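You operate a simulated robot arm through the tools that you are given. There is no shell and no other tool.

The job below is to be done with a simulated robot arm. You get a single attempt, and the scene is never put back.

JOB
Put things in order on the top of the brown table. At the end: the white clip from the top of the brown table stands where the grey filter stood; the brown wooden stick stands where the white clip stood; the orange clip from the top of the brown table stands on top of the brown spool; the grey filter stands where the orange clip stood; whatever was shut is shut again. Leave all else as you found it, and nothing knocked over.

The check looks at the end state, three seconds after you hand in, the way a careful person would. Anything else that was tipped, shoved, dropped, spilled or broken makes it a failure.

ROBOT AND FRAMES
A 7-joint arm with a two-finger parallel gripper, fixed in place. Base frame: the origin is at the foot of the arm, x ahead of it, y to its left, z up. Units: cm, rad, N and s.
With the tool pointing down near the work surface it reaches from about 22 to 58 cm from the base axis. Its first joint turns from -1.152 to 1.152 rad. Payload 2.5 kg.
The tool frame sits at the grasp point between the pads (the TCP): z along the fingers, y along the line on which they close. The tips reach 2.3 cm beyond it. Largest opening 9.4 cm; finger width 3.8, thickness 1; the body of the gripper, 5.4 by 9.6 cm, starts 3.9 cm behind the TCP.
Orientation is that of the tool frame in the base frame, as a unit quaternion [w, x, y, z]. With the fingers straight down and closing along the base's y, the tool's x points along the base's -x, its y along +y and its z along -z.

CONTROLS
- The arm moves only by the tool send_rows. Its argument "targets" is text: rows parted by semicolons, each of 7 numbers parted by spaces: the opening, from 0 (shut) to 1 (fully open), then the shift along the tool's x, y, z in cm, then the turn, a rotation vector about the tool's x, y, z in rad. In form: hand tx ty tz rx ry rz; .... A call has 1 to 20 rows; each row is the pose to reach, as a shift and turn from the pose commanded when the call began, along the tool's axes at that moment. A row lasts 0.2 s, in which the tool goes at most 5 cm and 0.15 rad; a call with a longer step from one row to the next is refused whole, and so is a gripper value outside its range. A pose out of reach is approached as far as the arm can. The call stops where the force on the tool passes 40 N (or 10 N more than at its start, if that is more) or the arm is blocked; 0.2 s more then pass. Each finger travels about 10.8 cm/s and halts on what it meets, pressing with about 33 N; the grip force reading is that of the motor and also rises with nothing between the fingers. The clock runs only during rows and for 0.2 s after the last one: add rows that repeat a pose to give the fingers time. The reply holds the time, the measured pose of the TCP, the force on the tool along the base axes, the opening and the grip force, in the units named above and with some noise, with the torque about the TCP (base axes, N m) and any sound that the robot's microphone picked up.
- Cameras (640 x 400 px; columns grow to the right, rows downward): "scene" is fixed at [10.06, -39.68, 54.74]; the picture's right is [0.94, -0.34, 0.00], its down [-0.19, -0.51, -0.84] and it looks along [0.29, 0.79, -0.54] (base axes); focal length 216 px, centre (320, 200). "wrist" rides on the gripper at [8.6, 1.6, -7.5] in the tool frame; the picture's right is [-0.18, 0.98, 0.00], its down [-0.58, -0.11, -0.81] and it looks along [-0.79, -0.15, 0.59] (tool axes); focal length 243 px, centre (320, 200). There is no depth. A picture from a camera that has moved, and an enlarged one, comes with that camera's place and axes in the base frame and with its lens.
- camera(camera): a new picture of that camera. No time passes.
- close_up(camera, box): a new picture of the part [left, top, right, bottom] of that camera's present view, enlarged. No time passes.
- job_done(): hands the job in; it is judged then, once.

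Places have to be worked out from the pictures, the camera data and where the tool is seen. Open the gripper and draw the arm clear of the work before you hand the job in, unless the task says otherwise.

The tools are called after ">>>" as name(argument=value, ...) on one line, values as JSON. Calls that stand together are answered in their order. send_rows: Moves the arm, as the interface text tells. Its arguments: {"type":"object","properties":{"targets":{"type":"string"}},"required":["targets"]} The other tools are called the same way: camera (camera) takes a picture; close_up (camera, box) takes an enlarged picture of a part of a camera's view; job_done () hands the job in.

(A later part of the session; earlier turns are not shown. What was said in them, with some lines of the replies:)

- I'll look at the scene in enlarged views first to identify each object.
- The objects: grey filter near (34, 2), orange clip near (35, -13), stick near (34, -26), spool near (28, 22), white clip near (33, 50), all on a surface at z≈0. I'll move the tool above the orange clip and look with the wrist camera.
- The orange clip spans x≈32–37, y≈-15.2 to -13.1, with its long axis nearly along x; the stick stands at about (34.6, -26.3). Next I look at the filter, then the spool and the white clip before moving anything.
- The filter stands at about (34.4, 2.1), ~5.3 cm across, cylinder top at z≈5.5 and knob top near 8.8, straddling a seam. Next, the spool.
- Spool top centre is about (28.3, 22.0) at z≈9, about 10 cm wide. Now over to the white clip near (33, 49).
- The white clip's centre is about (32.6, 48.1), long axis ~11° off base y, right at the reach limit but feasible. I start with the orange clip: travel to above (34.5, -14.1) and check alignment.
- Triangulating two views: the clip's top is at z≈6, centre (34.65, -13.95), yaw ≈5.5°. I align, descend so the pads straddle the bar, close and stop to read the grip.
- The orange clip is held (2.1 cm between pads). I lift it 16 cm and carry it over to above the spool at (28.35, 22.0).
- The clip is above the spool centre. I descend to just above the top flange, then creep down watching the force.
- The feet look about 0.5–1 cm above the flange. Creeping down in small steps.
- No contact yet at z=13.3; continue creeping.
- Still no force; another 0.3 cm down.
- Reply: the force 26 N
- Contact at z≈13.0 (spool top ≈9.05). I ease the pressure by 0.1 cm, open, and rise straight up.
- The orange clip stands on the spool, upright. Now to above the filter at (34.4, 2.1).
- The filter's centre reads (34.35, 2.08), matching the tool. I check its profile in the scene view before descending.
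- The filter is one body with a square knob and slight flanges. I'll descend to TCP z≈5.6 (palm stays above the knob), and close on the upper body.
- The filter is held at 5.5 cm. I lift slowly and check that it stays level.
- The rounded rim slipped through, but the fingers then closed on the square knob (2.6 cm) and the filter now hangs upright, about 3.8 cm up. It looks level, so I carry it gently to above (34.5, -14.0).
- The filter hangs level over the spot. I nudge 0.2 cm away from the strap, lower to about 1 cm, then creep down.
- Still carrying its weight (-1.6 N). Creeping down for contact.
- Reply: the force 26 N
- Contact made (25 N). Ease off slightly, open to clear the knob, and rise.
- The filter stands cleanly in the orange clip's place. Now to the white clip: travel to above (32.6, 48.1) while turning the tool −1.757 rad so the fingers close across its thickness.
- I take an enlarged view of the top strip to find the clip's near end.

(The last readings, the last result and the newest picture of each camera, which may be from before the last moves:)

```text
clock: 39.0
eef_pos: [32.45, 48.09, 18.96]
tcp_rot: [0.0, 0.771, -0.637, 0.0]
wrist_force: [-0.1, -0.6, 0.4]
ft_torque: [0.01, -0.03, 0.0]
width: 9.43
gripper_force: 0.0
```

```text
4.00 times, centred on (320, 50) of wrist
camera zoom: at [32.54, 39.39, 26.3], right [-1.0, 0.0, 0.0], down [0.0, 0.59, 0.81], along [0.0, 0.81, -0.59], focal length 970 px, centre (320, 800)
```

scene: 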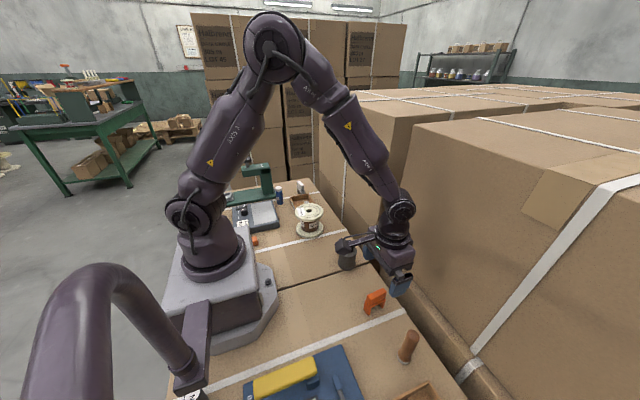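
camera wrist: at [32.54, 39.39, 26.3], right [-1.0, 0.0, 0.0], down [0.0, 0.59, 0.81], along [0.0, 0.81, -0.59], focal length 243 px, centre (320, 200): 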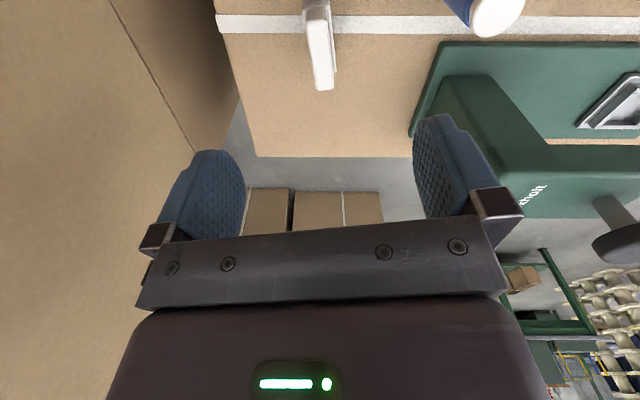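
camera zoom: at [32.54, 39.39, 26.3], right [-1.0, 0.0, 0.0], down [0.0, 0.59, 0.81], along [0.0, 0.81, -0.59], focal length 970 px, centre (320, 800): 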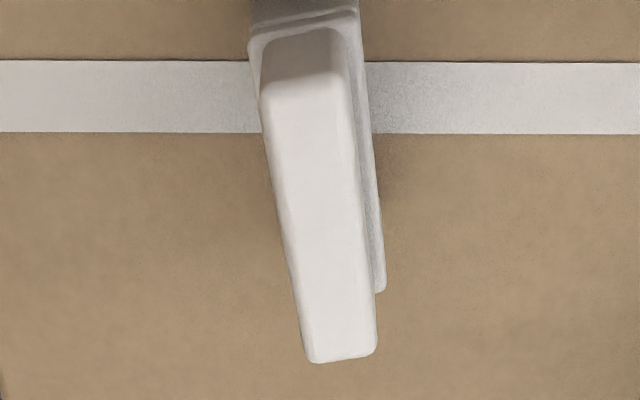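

Clip centre refined to (32.45, 48.3), yaw ≈9–10°. I descend part way and verify the arm actually reaches the pose.

>>> send_rows(targets="1 -0.16 0.07 2.5 0 0 0.015; 1 -0.16 0.07 5 0 0 0.015; 1 -0.16 0.07 7.5 0 0 0.015; 1 -0.16 0.07 10 0 0 0.015; 1 -0.16 0.07 10 0 0 0.015")

>>> close_up(camera="wrist", box=[220, 0, 420, 140])

```text
clock: 40.2
eef_pos: [32.44, 48.29, 9.02]
tcp_rot: [0.0, 0.766, -0.643, -0.001]
wrist_force: [0.4, 0.4, 0.6]
ft_torque: [-0.01, 0.03, 0.01]
width: 9.41
gripper_force: 0.1
```

```text
2.86 times, centred on (320, 70) of wrist
camera zoom: at [32.31, 39.58, 16.28], right [-1.0, 0.01, 0.0], down [0.01, 0.59, 0.81], along [0.01, 0.81, -0.59], focal length 693 px, centre (320, 571)
```

zoom: 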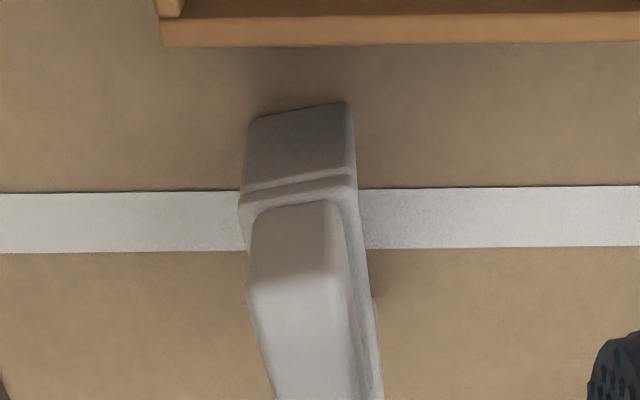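

Tracking fine. Descend the last 5 cm and close on the clip.

>>> send_rows(targets="1 0 0 2 0 0 0; 1 0 0 3.8 0 0 0; 1 0 0 4.95 0 0 0; 1 0 0 4.95 0 0 0; 0.6 0 0 4.95 0 0 0; 0.4 0 0 4.95 0 0 0; 0.2 0 0 4.95 0 0 0; 0 0 0 4.95 0 0 0; 0 0 0 4.95 0 0 0")

>>> camera(camera="wrist")

>>> close_up(camera="scene", box=[220, 120, 360, 240])

```text
clock: 42.2
eef_pos: [32.49, 48.3, 4.02]
tcp_rot: [-0.001, 0.766, -0.643, -0.001]
wrist_force: [0.5, 0.1, -0.4]
ft_torque: [-0.02, 0.0, -0.02]
width: 2.13
gripper_force: 33.2
```

```text
taken
camera wrist: at [32.27, 39.56, 11.35], right [-1.0, 0.01, 0.0], down [0.01, 0.59, 0.81], along [0.01, 0.81, -0.59], focal length 243 px, centre (320, 200)
```

wrist: 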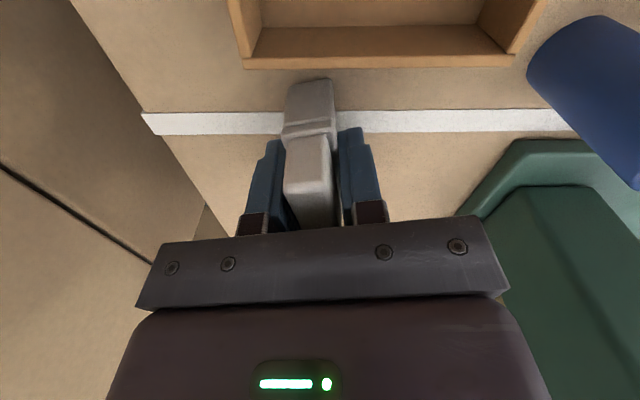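

```text
3.33 times, centred on (290, 180) of scene
camera zoom: at [10.06, -39.68, 54.74], right [0.94, -0.34, 0.0], down [-0.19, -0.51, -0.84], along [0.29, 0.79, -0.54], focal length 720 px, centre (420, 267)
```

zoom: 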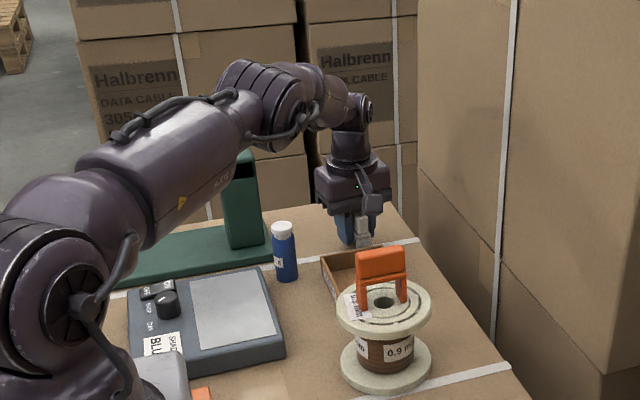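

White clip held (2.13 cm). I lift 18 cm and carry it to above the filter's old place, turning back so its legs lie along x and stand clear of the seam at y≈0.

>>> send_rows(targets="0 0 0 -1 0 0 0; 0 0 0 -4.5 0 0 0; 0 0 0 -8.5 0 0 0; 0 0 0 -12.5 0 0 0; 0 0 0 -16 0 0 0; 0 0 0 -18 0 0 0; 0 3.271 0.431 -18 0 0 0.1246; 0 6.542 0.862 -18 0 0 0.2493; 0 9.813 1.293 -18 0 0 0.3739; 0 13.084 1.724 -18 0 0 0.4986; 0 16.355 2.155 -18 0 0 0.6232; 0 19.626 2.586 -18 0 0 0.7479; 0 22.897 3.017 -18 0 0 0.8725; 0 26.169 3.449 -18 0 0 0.9971; 0 29.44 3.88 -18 0 0 1.1218; 0 32.711 4.311 -18 0 0 1.2464; 0 35.982 4.742 -18 0 0 1.3711; 0 39.253 5.173 -18 0 0 1.4957; 0 42.524 5.604 -18 0 0 1.6204; 0 45.795 6.035 -18 0 0 1.745")

>>> camera(camera="wrist")

>>> camera(camera="scene")

```text
clock: 46.4
eef_pos: [34.28, 2.05, 21.94]
tcp_rot: [0.0, 0.002, 1.0, 0.001]
wrist_force: [0.9, 1.1, -1.2]
ft_torque: [-0.02, -0.01, 0.01]
width: 2.11
gripper_force: 32.9
```

```text
taken
camera wrist: at [25.64, 3.77, 29.26], right [0.19, 0.98, 0.0], down [0.58, -0.11, 0.81], along [0.79, -0.15, -0.59], focal length 243 px, centre (320, 200)
```

wrist: 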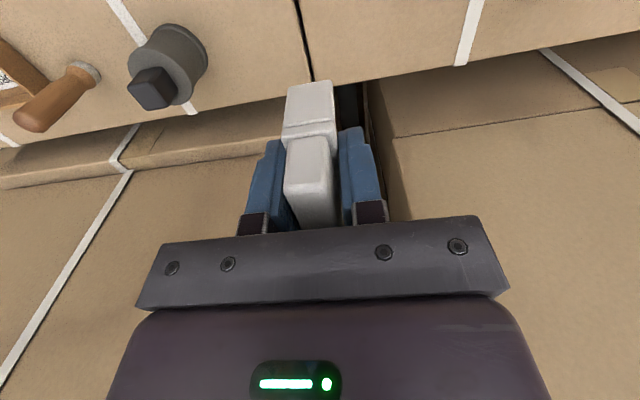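

```text
taken
```

scene: 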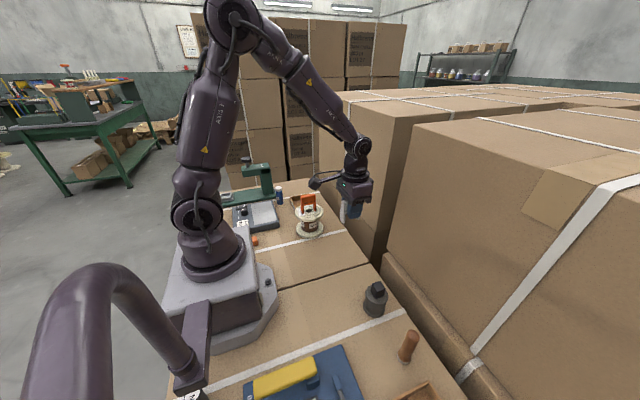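

Held upright over the spot. Descending to just above the surface.

>>> send_rows(targets="0 0 0.05 4 0 0 0; 0 0 0.05 8 0 0 0; 0 0 0.05 12 0 0 0; 0 0 0.05 15 0 0 0; 0 0 0.05 16.8 0 0 0; 0 0 0.05 17.5 0 0 0; 0 0 0.05 17.5 0 0 0")

>>> camera(camera="wrist")

```text
clock: 48.0
eef_pos: [34.26, 2.17, 4.3]
tcp_rot: [0.001, 0.0, 1.0, 0.001]
wrist_force: [0.4, 0.4, -0.9]
ft_torque: [-0.01, 0.0, 0.02]
width: 2.1
gripper_force: 33.1
```

```text
taken
camera wrist: at [25.59, 3.84, 11.76], right [0.19, 0.98, 0.0], down [0.58, -0.11, 0.81], along [0.79, -0.15, -0.59], focal length 243 px, centre (320, 200)
```

wrist: 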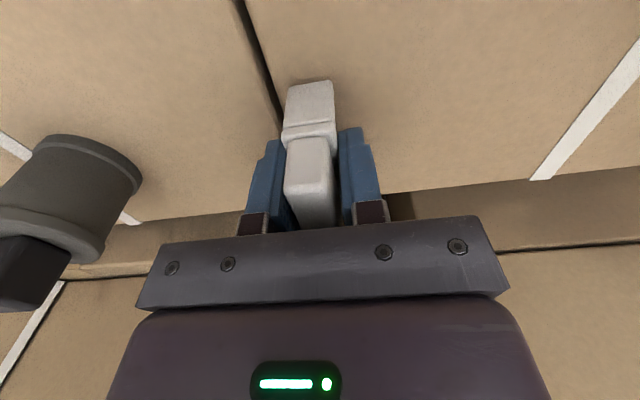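

The seam is clear of the clip's feet; I shift +0.2 cm in x and creep down.

>>> send_rows(targets="0 -0.2 0 0 0 0 0; 0 -0.2 0 0.1 0 0 0; 0 -0.2 0 0.25 0 0 0; 0 -0.2 0 0.4 0 0 0; 0 -0.2 0 0.4 0 0 0")

```text
clock: 49.2
eef_pos: [34.51, 2.18, 4.06]
tcp_rot: [0.0, 0.001, 1.0, 0.001]
wrist_force: [0.3, 0.1, 0.3]
ft_torque: [0.01, 0.0, -0.02]
width: 2.12
gripper_force: 32.8
```

>>> send_rows(targets="0 0 0 0.1 0 0 0; 0 0 0 0.18 0 0 0; 0 0 0 0.18 0 0 0")

```text
clock: 50.0
eef_pos: [34.44, 2.1, 3.88]
tcp_rot: [0.0, 0.001, 1.0, 0.001]
wrist_force: [-6.9, -0.4, 25.1]
ft_torque: [-0.01, 0.0, -0.01]
width: 2.13
gripper_force: 33.2
```

Contact at z≈3.9. Ease off, open and rise straight up.

>>> send_rows(targets="0 0 0 -0.07 0 0 0; 0 0 0 -0.07 0 0 0; 0.3 0 0 -0.07 0 0 0; 0.5 0 0 -0.07 0 0 0; 0.7 0 0 -0.07 0 0 0; 0.7 0 0 -0.07 0 0 0; 0.7 0 0 -1.5 0 0 0; 0.7 0 0 -4 0 0 0; 0.7 0 0 -8 0 0 0; 1 0 0 -12 0 0 0; 1 0 0 -15 0 0 0; 1 0 0 -15 0 0 0")

>>> camera(camera="wrist")

>>> camera(camera="scene")

>>> close_up(camera="scene", box=[310, 220, 430, 330])

```text
clock: 52.6
eef_pos: [34.53, 2.27, 18.84]
tcp_rot: [0.0, 0.001, 1.0, 0.001]
wrist_force: [-0.5, 0.0, -1.2]
ft_torque: [-0.03, -0.02, -0.03]
width: 9.41
gripper_force: 0.0
```

```text
taken
camera wrist: at [25.81, 3.86, 26.23], right [0.19, 0.98, 0.0], down [0.58, -0.11, 0.81], along [0.79, -0.15, -0.59], focal length 243 px, centre (320, 200)
```

wrist: 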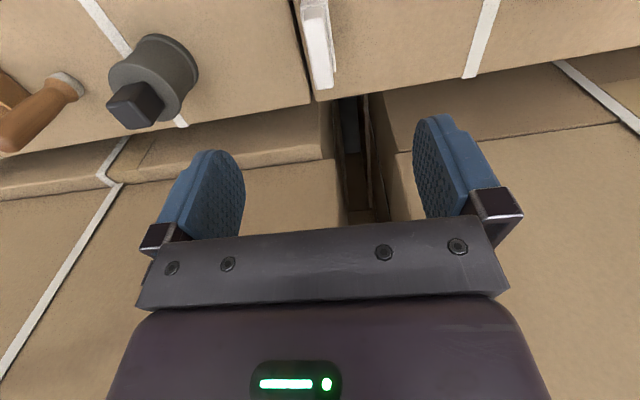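

```text
taken
```

scene: 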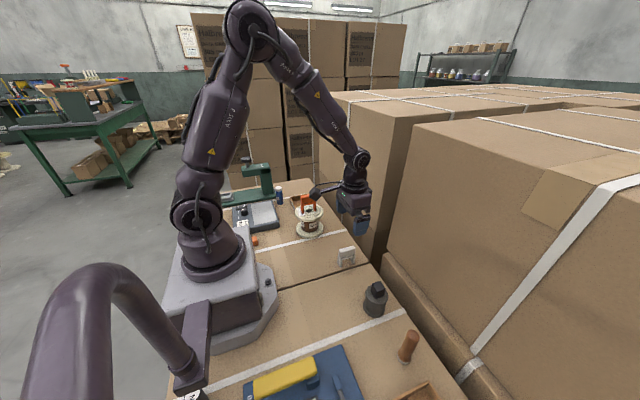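

```text
3.64 times, centred on (370, 275) of scene
camera zoom: at [10.06, -39.68, 54.74], right [0.94, -0.34, 0.0], down [-0.19, -0.51, -0.84], along [0.29, 0.79, -0.54], focal length 785 px, centre (138, -73)
```

zoom: 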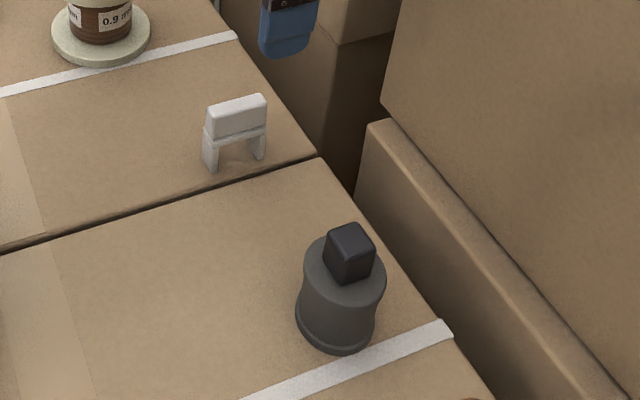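

White clip stands in the filter's place. Now over to the stick near (34.6, -26.3).

>>> send_rows(targets="1 0 -4.06 0 0 0 0; 1 0 -8.12 0 0 0 0; 1 0 -12.18 0 0 0 0; 1 0 -16.24 0 0 0 0; 1 0 -20.3 0 0 0 0; 1 0 -24.36 0 0 0 0; 1 0 -28.45 0 0 0 0; 1 0 -28.45 0 0 0 0")

>>> close_up(camera="wrist", box=[220, 0, 420, 140])

>>> camera(camera="scene")

```text
clock: 54.4
eef_pos: [34.46, -26.38, 18.56]
tcp_rot: [0.0, 0.002, 1.0, 0.001]
wrist_force: [-0.1, 0.3, 0.3]
ft_torque: [0.0, -0.02, -0.01]
width: 9.42
gripper_force: 0.1
```

```text
2.86 times, centred on (320, 70) of wrist
camera zoom: at [25.78, -24.73, 26.11], right [0.19, 0.98, 0.0], down [0.58, -0.11, 0.81], along [0.79, -0.15, -0.59], focal length 693 px, centre (320, 571)
```

zoom: 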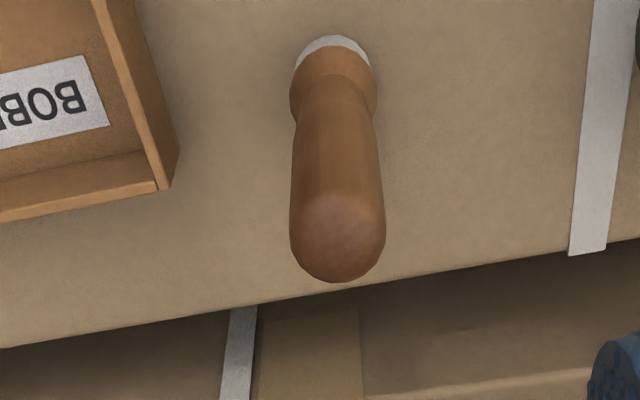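

```text
taken
```

scene: 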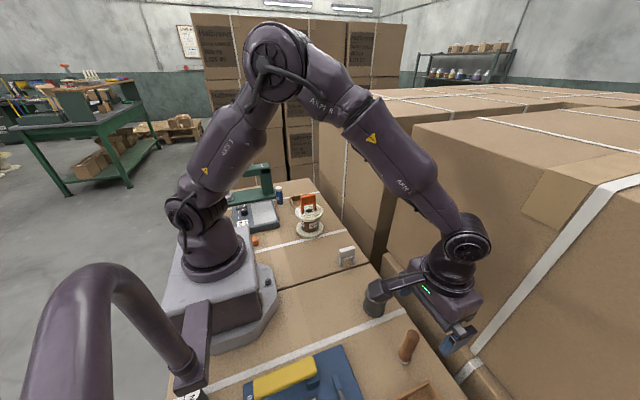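

Stick axis reads about (34.5, -25.95), ~2.4 cm thick, top at z≈9.6. I narrow the opening to stay clear of the bobbins box, descend to z≈6.6 and close.

>>> send_rows(targets="0.8 0 0.32 0 0 0 0; 0.65 0 0.32 0 0 0 0; 0.65 0 0.32 3 0 0 0; 0.65 0 0.32 6 0 0 0; 0.65 0 0.32 6 0 0 0")

>>> camera(camera="wrist")

>>> close_up(camera="scene", box=[360, 260, 500, 380])

```text
clock: 55.6
eef_pos: [34.5, -25.98, 12.77]
tcp_rot: [0.0, 0.001, 1.0, 0.001]
wrist_force: [1.0, -0.4, -0.1]
ft_torque: [-0.04, 0.02, 0.0]
width: 6.11
gripper_force: 0.1
```

```text
taken
camera wrist: at [25.81, -24.34, 20.15], right [0.19, 0.98, 0.0], down [0.58, -0.11, 0.81], along [0.79, -0.15, -0.59], focal length 243 px, centre (320, 200)
```

wrist: 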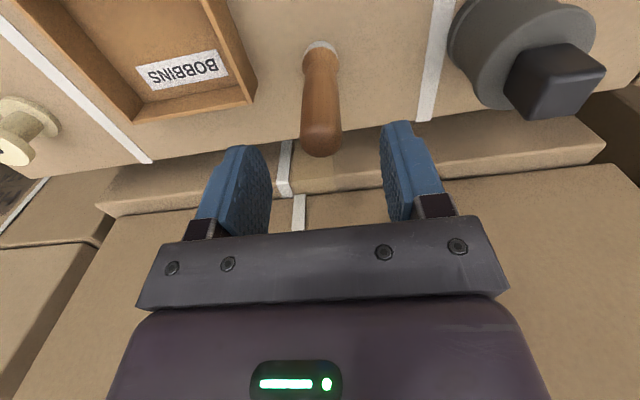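

```text
3.33 times, centred on (430, 320) of scene
camera zoom: at [10.06, -39.68, 54.74], right [0.94, -0.34, 0.0], down [-0.19, -0.51, -0.84], along [0.29, 0.79, -0.54], focal length 720 px, centre (-47, -200)
```

zoom: 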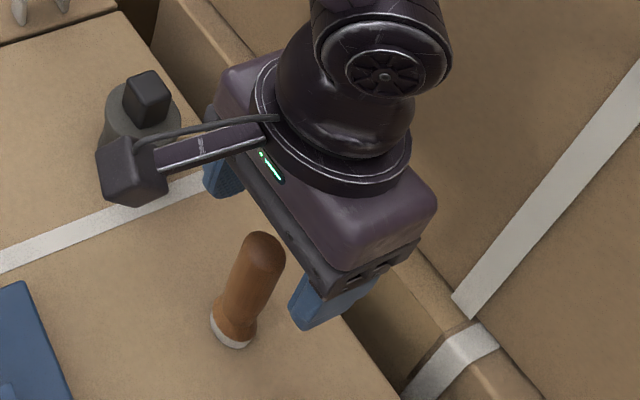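

The stick is centred between the fingers. Descend to grip height and close.

>>> send_rows(targets="0.65 0 0 2 0 0 0; 0.65 0 0 4 0 0 0; 0.65 0 0 5.5 0 0 0; 0.65 0 0 6.2 0 0 0; 0.65 0 0 6.2 0 0 0; 0.5 0 0 6.2 0 0 0; 0.35 0 0 6.2 0 0 0; 0.2 0 0 6.2 0 0 0; 0 0 0 6.2 0 0 0; 0 0 0 6.2 0 0 0")

>>> camera(camera="wrist")

>>> close_up(camera="scene", box=[360, 260, 500, 380])

```text
clock: 57.8
eef_pos: [34.47, -25.99, 6.56]
tcp_rot: [0.001, 0.001, 1.0, 0.001]
wrist_force: [-0.6, -0.3, 0.0]
ft_torque: [0.03, 0.02, 0.0]
width: 2.17
gripper_force: 32.7
```

```text
taken
camera wrist: at [25.79, -24.27, 13.97], right [0.19, 0.98, 0.0], down [0.58, -0.11, 0.81], along [0.79, -0.15, -0.59], focal length 243 px, centre (320, 200)
```

wrist: 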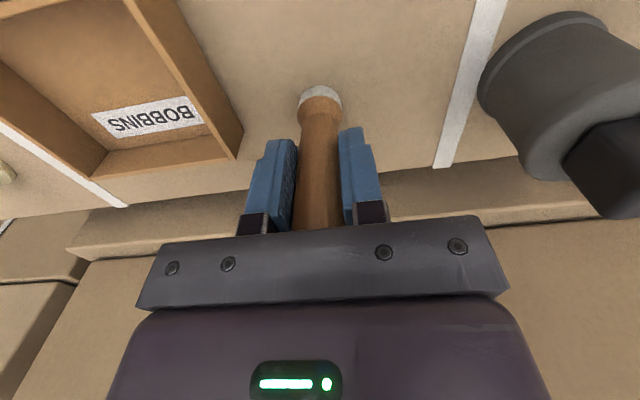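

```text
3.33 times, centred on (430, 320) of scene
camera zoom: at [10.06, -39.68, 54.74], right [0.94, -0.34, 0.0], down [-0.19, -0.51, -0.84], along [0.29, 0.79, -0.54], focal length 720 px, centre (-47, -200)
```

zoom: 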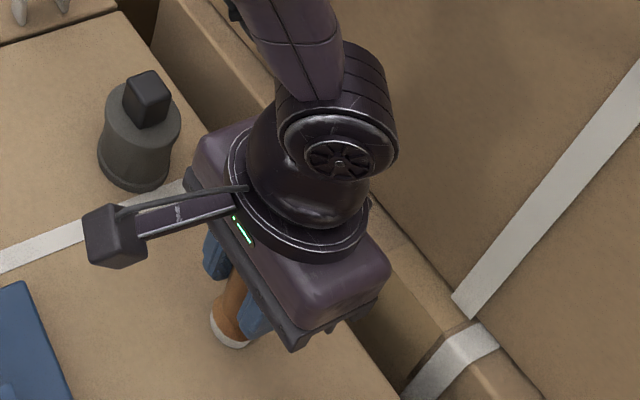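

The stick is held (2.17 cm). Lift it straight up first and check.

>>> send_rows(targets="0 0 0 -0.5 0 0 0; 0 0 0 -2 0 0 0; 0 0 0 -5 0 0 0; 0 0 0 -9 0 0 0; 0 0 0 -13 0 0 0; 0 0 0 -16 0 0 0; 0 0 0 -16 0 0 0")

>>> camera(camera="wrist")

>>> close_up(camera="scene", box=[360, 220, 500, 360])

```text
clock: 59.4
eef_pos: [34.28, -26.01, 22.67]
tcp_rot: [-0.001, 0.001, 1.0, 0.0]
wrist_force: [0.2, 0.3, -0.1]
ft_torque: [0.01, 0.0, 0.01]
width: 2.15
gripper_force: 33.3
```

```text
taken
camera wrist: at [25.7, -24.33, 30.08], right [0.19, 0.98, 0.0], down [0.58, -0.11, 0.81], along [0.79, -0.15, -0.59], focal length 243 px, centre (320, 200)
```

wrist: 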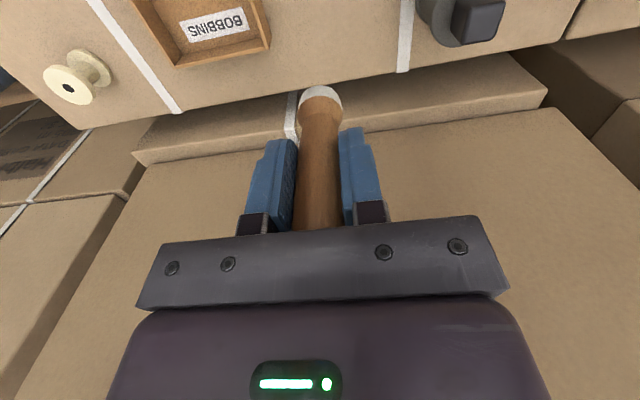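

```text
2.86 times, centred on (430, 290) of scene
camera zoom: at [10.06, -39.68, 54.74], right [0.94, -0.34, 0.0], down [-0.19, -0.51, -0.84], along [0.29, 0.79, -0.54], focal length 617 px, centre (6, -57)
```

zoom: 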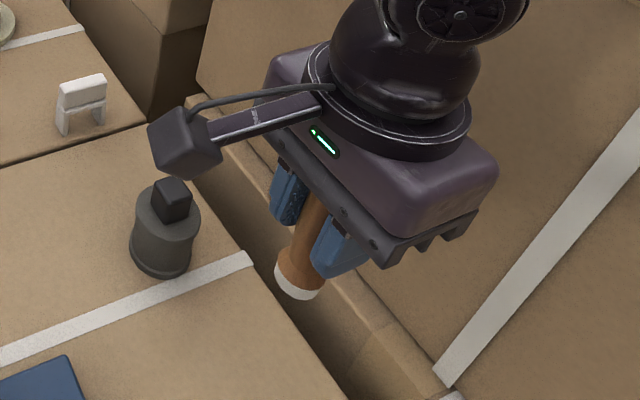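

The stick hangs firmly upright. Carry it to above the white clip's old place (32.5, 48.1), turning the tool to the orientation that worked there.

>>> send_rows(targets="0 0.105 3.899 0 0 0 -0.092; 0 0.211 7.798 0 0 0 -0.184; 0 0.316 11.697 0 0 0 -0.276; 0 0.421 15.596 0 0 0 -0.367; 0 0.526 19.495 0 0 0 -0.459; 0 0.632 23.394 0 0 0 -0.551; 0 0.737 27.293 0 0 0 -0.643; 0 0.842 31.192 0 0 0 -0.735; 0 0.947 35.091 0 0 0 -0.827; 0 1.053 38.99 0 0 0 -0.918; 0 1.158 42.889 0 0 0 -1.01; 0 1.263 46.788 0 0 0 -1.102; 0 1.368 50.687 0 0 0 -1.194; 0 1.474 54.586 0 0 0 -1.286; 0 1.579 58.485 0 0 0 -1.378; 0 1.684 62.384 0 0 0 -1.469; 0 1.789 66.283 0 0 0 -1.561; 0 1.895 70.182 0 0 0 -1.653; 0 2 74.08 0 0 0 -1.745; 0 2 74.08 0 0 0 -1.745")

>>> camera(camera="wrist")

>>> close_up(camera="scene", box=[220, 120, 360, 240])

```text
clock: 63.6
eef_pos: [32.7, 48.06, 22.75]
tcp_rot: [0.0, 0.766, -0.643, 0.0]
wrist_force: [0.4, 0.0, -1.5]
ft_torque: [-0.01, 0.02, 0.0]
width: 2.17
gripper_force: 33.6
```

```text
taken
camera wrist: at [32.52, 39.37, 30.05], right [-1.0, 0.01, 0.0], down [0.01, 0.59, 0.81], along [0.01, 0.81, -0.59], focal length 243 px, centre (320, 200)
```

wrist: 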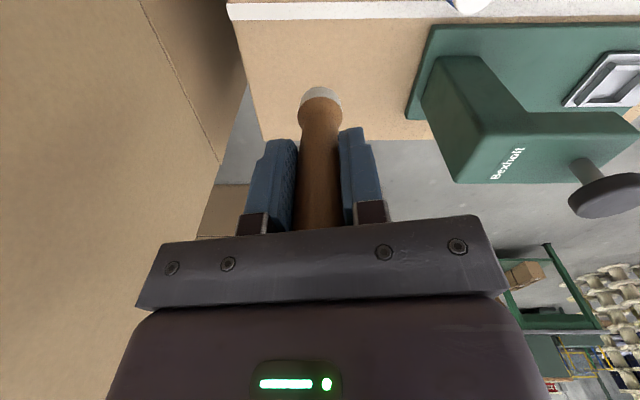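

```text
3.33 times, centred on (290, 180) of scene
camera zoom: at [10.06, -39.67, 54.74], right [0.94, -0.34, 0.0], down [-0.19, -0.51, -0.84], along [0.29, 0.79, -0.54], focal length 720 px, centre (420, 267)
```

zoom: 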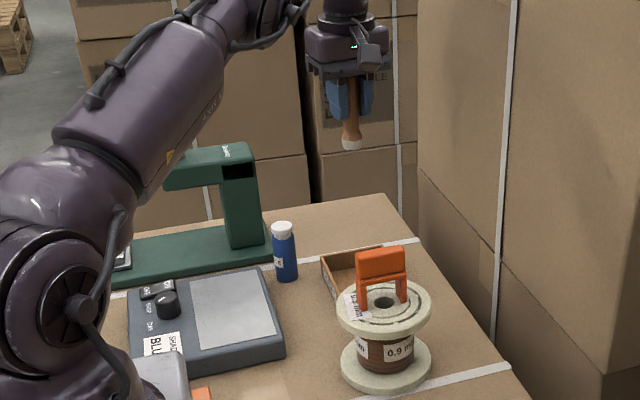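

On target; descend to about 0.7 cm above the surface.

>>> send_rows(targets="0 0 0 3 0 0 0; 0 0 0 6 0 0 0; 0 0 0 9 0 0 0; 0 0 0 12 0 0 0; 0 0 0 14 0 0 0; 0 0 0 15.2 0 0 0; 0 0 0 15.2 0 0 0")

>>> camera(camera="wrist")

```text
clock: 65.2
eef_pos: [32.62, 48.08, 7.51]
tcp_rot: [-0.001, 0.766, -0.643, -0.001]
wrist_force: [0.7, -0.6, -0.7]
ft_torque: [-0.02, -0.03, 0.01]
width: 2.17
gripper_force: 33.2
```

```text
taken
camera wrist: at [32.43, 39.4, 14.89], right [-1.0, 0.01, 0.0], down [0.01, 0.59, 0.81], along [0.01, 0.81, -0.59], focal length 243 px, centre (320, 200)
```

wrist: 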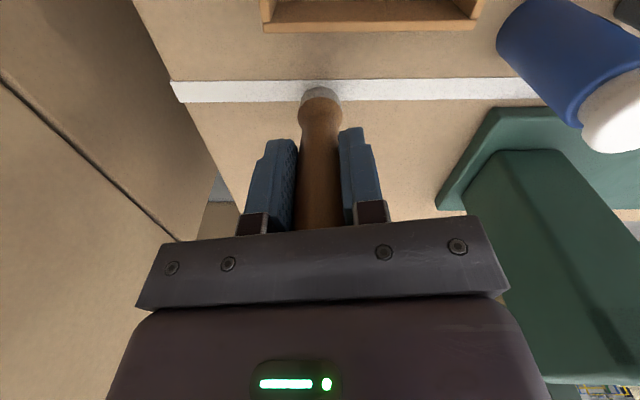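

Stick is centred over the strap spot. Creep down for contact.

>>> send_rows(targets="0 0 0 0.2 0 0 0; 0 0 0 0.4 0 0 0; 0 0 0 0.6 0 0 0; 0 0 0 0.6 0 0 0")

```text
clock: 66.2
eef_pos: [32.51, 48.06, 6.99]
tcp_rot: [0.0, 0.766, -0.643, -0.001]
wrist_force: [0.0, -0.3, -0.8]
ft_torque: [-0.02, 0.0, 0.03]
width: 2.2
gripper_force: 33.3
```

>>> send_rows(targets="0 0 0 0.1 0 0 0; 0 0 0 0.2 0 0 0; 0 0 0 0.2 0 0 0")

```text
clock: 67.0
eef_pos: [32.72, 48.13, 6.63]
tcp_rot: [0.0, 0.766, -0.643, 0.0]
wrist_force: [1.0, -0.2, 0.5]
ft_torque: [0.03, 0.01, 0.0]
width: 2.19
gripper_force: 33.3
```

>>> send_rows(targets="0 0 0 0.08 0 0 0; 0 0 0 0.15 0 0 0; 0 0 0 0.15 0 0 0")

```text
clock: 67.8
eef_pos: [32.57, 48.1, 6.62]
tcp_rot: [-0.001, 0.766, -0.643, 0.0]
wrist_force: [-0.2, 0.6, -0.6]
ft_torque: [-0.02, -0.03, -0.02]
width: 2.22
gripper_force: 33.0
```

No clear contact force yet; look at the base closely.

>>> close_up(camera="wrist", box=[250, 50, 390, 150])

>>> close_up(camera="scene", box=[270, 160, 330, 210])

```text
4.00 times, centred on (320, 100) of wrist
camera zoom: at [32.42, 39.39, 13.93], right [-1.0, 0.01, 0.0], down [0.01, 0.59, 0.81], along [0.01, 0.81, -0.59], focal length 970 px, centre (320, 600)
```

zoom: 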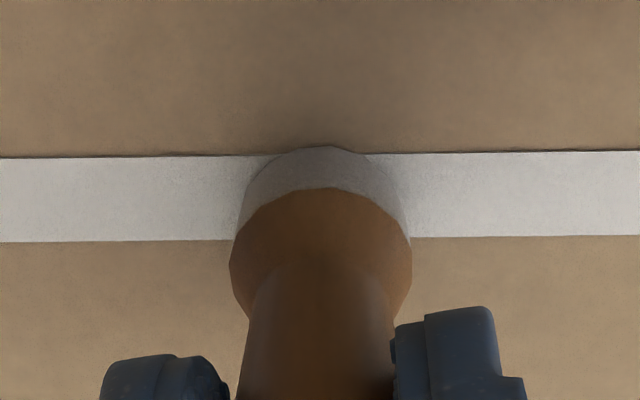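

```text
8.00 times, centred on (300, 185) of scene
camera zoom: at [10.06, -39.68, 54.74], right [0.94, -0.34, 0.0], down [-0.19, -0.51, -0.84], along [0.29, 0.79, -0.54], focal length 1727 px, centre (480, 320)
```

zoom: 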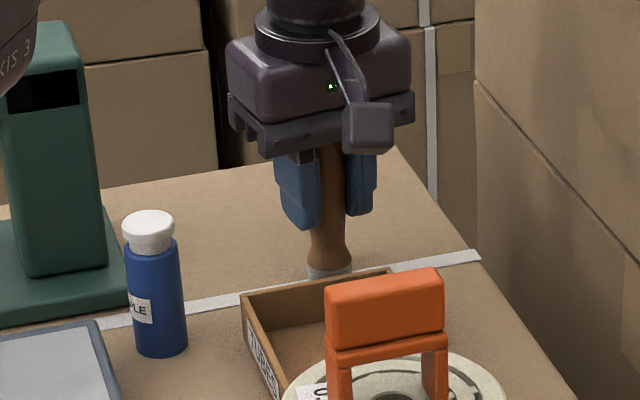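

The base looks ~0.1–0.2 cm above the surface; continue.

>>> send_rows(targets="0 0 0 0.05 0 0 0; 0 0 0 0.1 0 0 0; 0 0 0 0.1 0 0 0")

```text
clock: 68.6
eef_pos: [32.64, 48.27, 6.62]
tcp_rot: [-0.001, 0.765, -0.644, -0.001]
wrist_force: [-1.9, -2.6, 11.0]
ft_torque: [-0.19, 0.08, 0.02]
width: 2.2
gripper_force: 32.4
```

Contact (11 N). Ease off a touch, open, wait, and rise straight up.

>>> send_rows(targets="0 0 0 -0.06 0 0 0; 0 0 0 -0.06 0 0 0; 0.3 0 0 -0.06 0 0 0; 0.45 0 0 -0.06 0 0 0; 0.6 0 0 -0.06 0 0 0; 0.7 0 0 -0.06 0 0 0; 0.7 0 0 -0.06 0 0 0; 0.7 0 0 -1.5 0 0 0; 0.7 0 0 -4 0 0 0; 0.7 0 0 -8 0 0 0; 0.7 0 0 -12 0 0 0; 0.7 0 0 -15 0 0 0; 0.7 0 0 -15 0 0 0")

>>> camera(camera="wrist")

>>> close_up(camera="scene", box=[250, 140, 350, 230])

```text
clock: 71.4
eef_pos: [32.59, 48.07, 21.59]
tcp_rot: [0.0, 0.765, -0.643, -0.001]
wrist_force: [0.1, -1.2, 0.5]
ft_torque: [0.0, -0.03, 0.01]
width: 6.58
gripper_force: 0.0
```

```text
taken
camera wrist: at [32.48, 39.36, 28.86], right [-1.0, 0.01, 0.0], down [0.01, 0.59, 0.81], along [0.01, 0.81, -0.59], focal length 243 px, centre (320, 200)
```

wrist: 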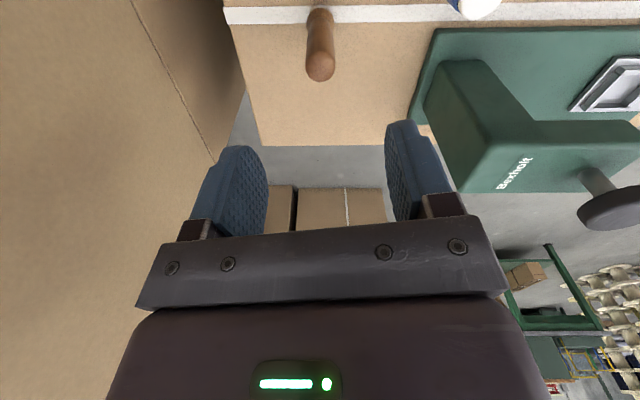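

```text
4.44 times, centred on (300, 185) of scene
camera zoom: at [10.06, -39.68, 54.74], right [0.94, -0.34, 0.0], down [-0.19, -0.51, -0.84], along [0.29, 0.79, -0.54], focal length 959 px, centre (409, 267)
```

zoom: 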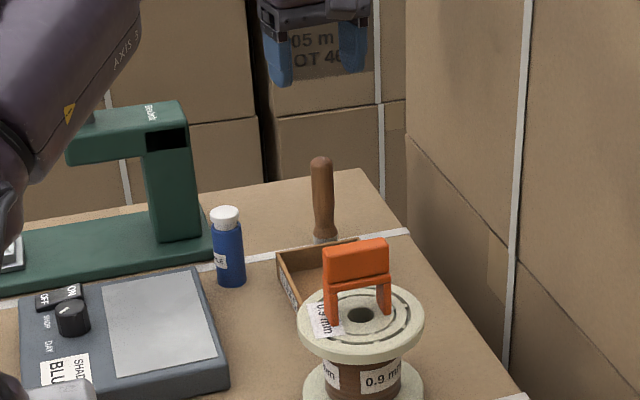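

The stick stands upright in the white clip's place. I now withdraw the arm to a high, clear pose and check everything.

>>> send_rows(targets="1 0 0 -2 0 0 0.1246; 1 2.3 0.01 -4 0 0 0.2493; 1 5 0.02 -6 0 0 0.3739; 1 7.7 0.04 -8 0 0 0.4986; 1 10.4 0.06 -10 0 0 0.6232; 1 13.1 0.08 -11.5 0 0 0.7479; 1 15.8 0.1 -13 0 0 0.8725; 1 18.5 0.12 -14 0 0 0.9971; 1 21.2 0.13 -15 0 0 1.1218; 1 23.9 0.14 -15.4 0 0 1.2464; 1 26.6 0.15 -15.4 0 0 1.3711; 1 28.9 0.16 -15.4 0 0 1.4957; 1 30.8 0.16 -15.4 0 0 1.6204; 1 32.06 0.16 -15.4 0 0 1.745; 1 32.06 0.16 -15.4 0 0 1.745")

>>> camera(camera="scene")

>>> close_up(camera="scene", box=[220, 160, 380, 260])

>>> close_up(camera="scene", box=[160, 230, 480, 400])

```text
clock: 74.6
eef_pos: [38.04, 16.41, 36.88]
tcp_rot: [0.0, 0.001, 1.0, 0.0]
wrist_force: [0.1, -0.7, -0.3]
ft_torque: [0.0, 0.01, 0.0]
width: 9.39
gripper_force: 0.1
```

```text
taken
```

scene: 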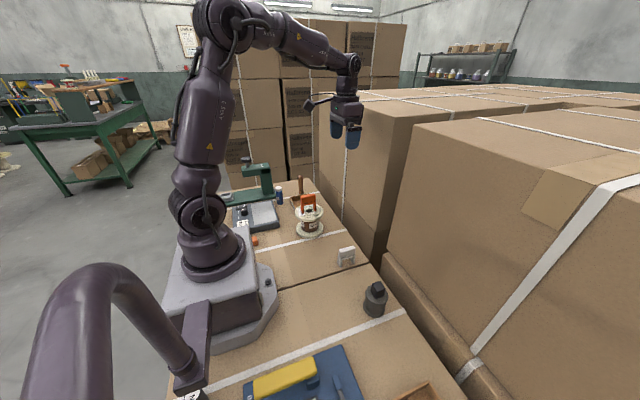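

```text
4.00 times, centred on (300, 210) of scene
camera zoom: at [10.06, -39.68, 54.74], right [0.94, -0.34, 0.0], down [-0.19, -0.51, -0.84], along [0.29, 0.79, -0.54], focal length 864 px, centre (400, 160)
```

zoom: 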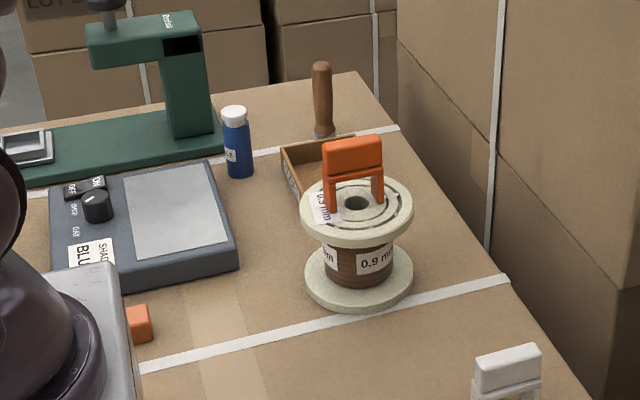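

```text
2.00 times, centred on (320, 315) of scene
camera zoom: at [10.06, -39.68, 54.74], right [0.94, -0.34, 0.0], down [-0.19, -0.51, -0.84], along [0.29, 0.79, -0.54], focal length 432 px, centre (320, -30)
```

zoom: 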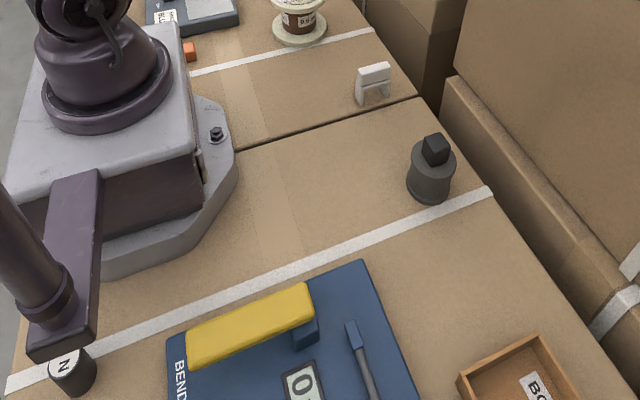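

Everything is in place: orange clip on the spool, filter at the orange clip's spot, white clip at the filter's spot, stick at the white clip's spot. Nothing else has moved and the arm is clear, so I hand in.

>>> job_done()

```text
The job is handed in.
```

The rearrangement is finished and handed in. In the last pictures all four objects stood upright, and nothing else looked moved or tipped:

- **Orange clip:** stands on top of the brown spool.
- **Grey filter:** stands where the orange clip stood. I set it about 0.2 cm to the side so its base would clear the strap.
- **White clip:** stands where the grey filter stood. I turned it so both feet are clear of the seam in the tabletop.
- **Brown wooden stick:** stands where the white clip stood, upright on the flat strap that runs across that spot.

While I was lifting the filter, the fingers slipped off its rounded rim and caught the square knob on top. It stayed upright, and I carried and set it down by the knob.

Nothing had to be opened, so there was nothing to shut again. The gripper is open and the arm is back at its starting pose, clear of the work.
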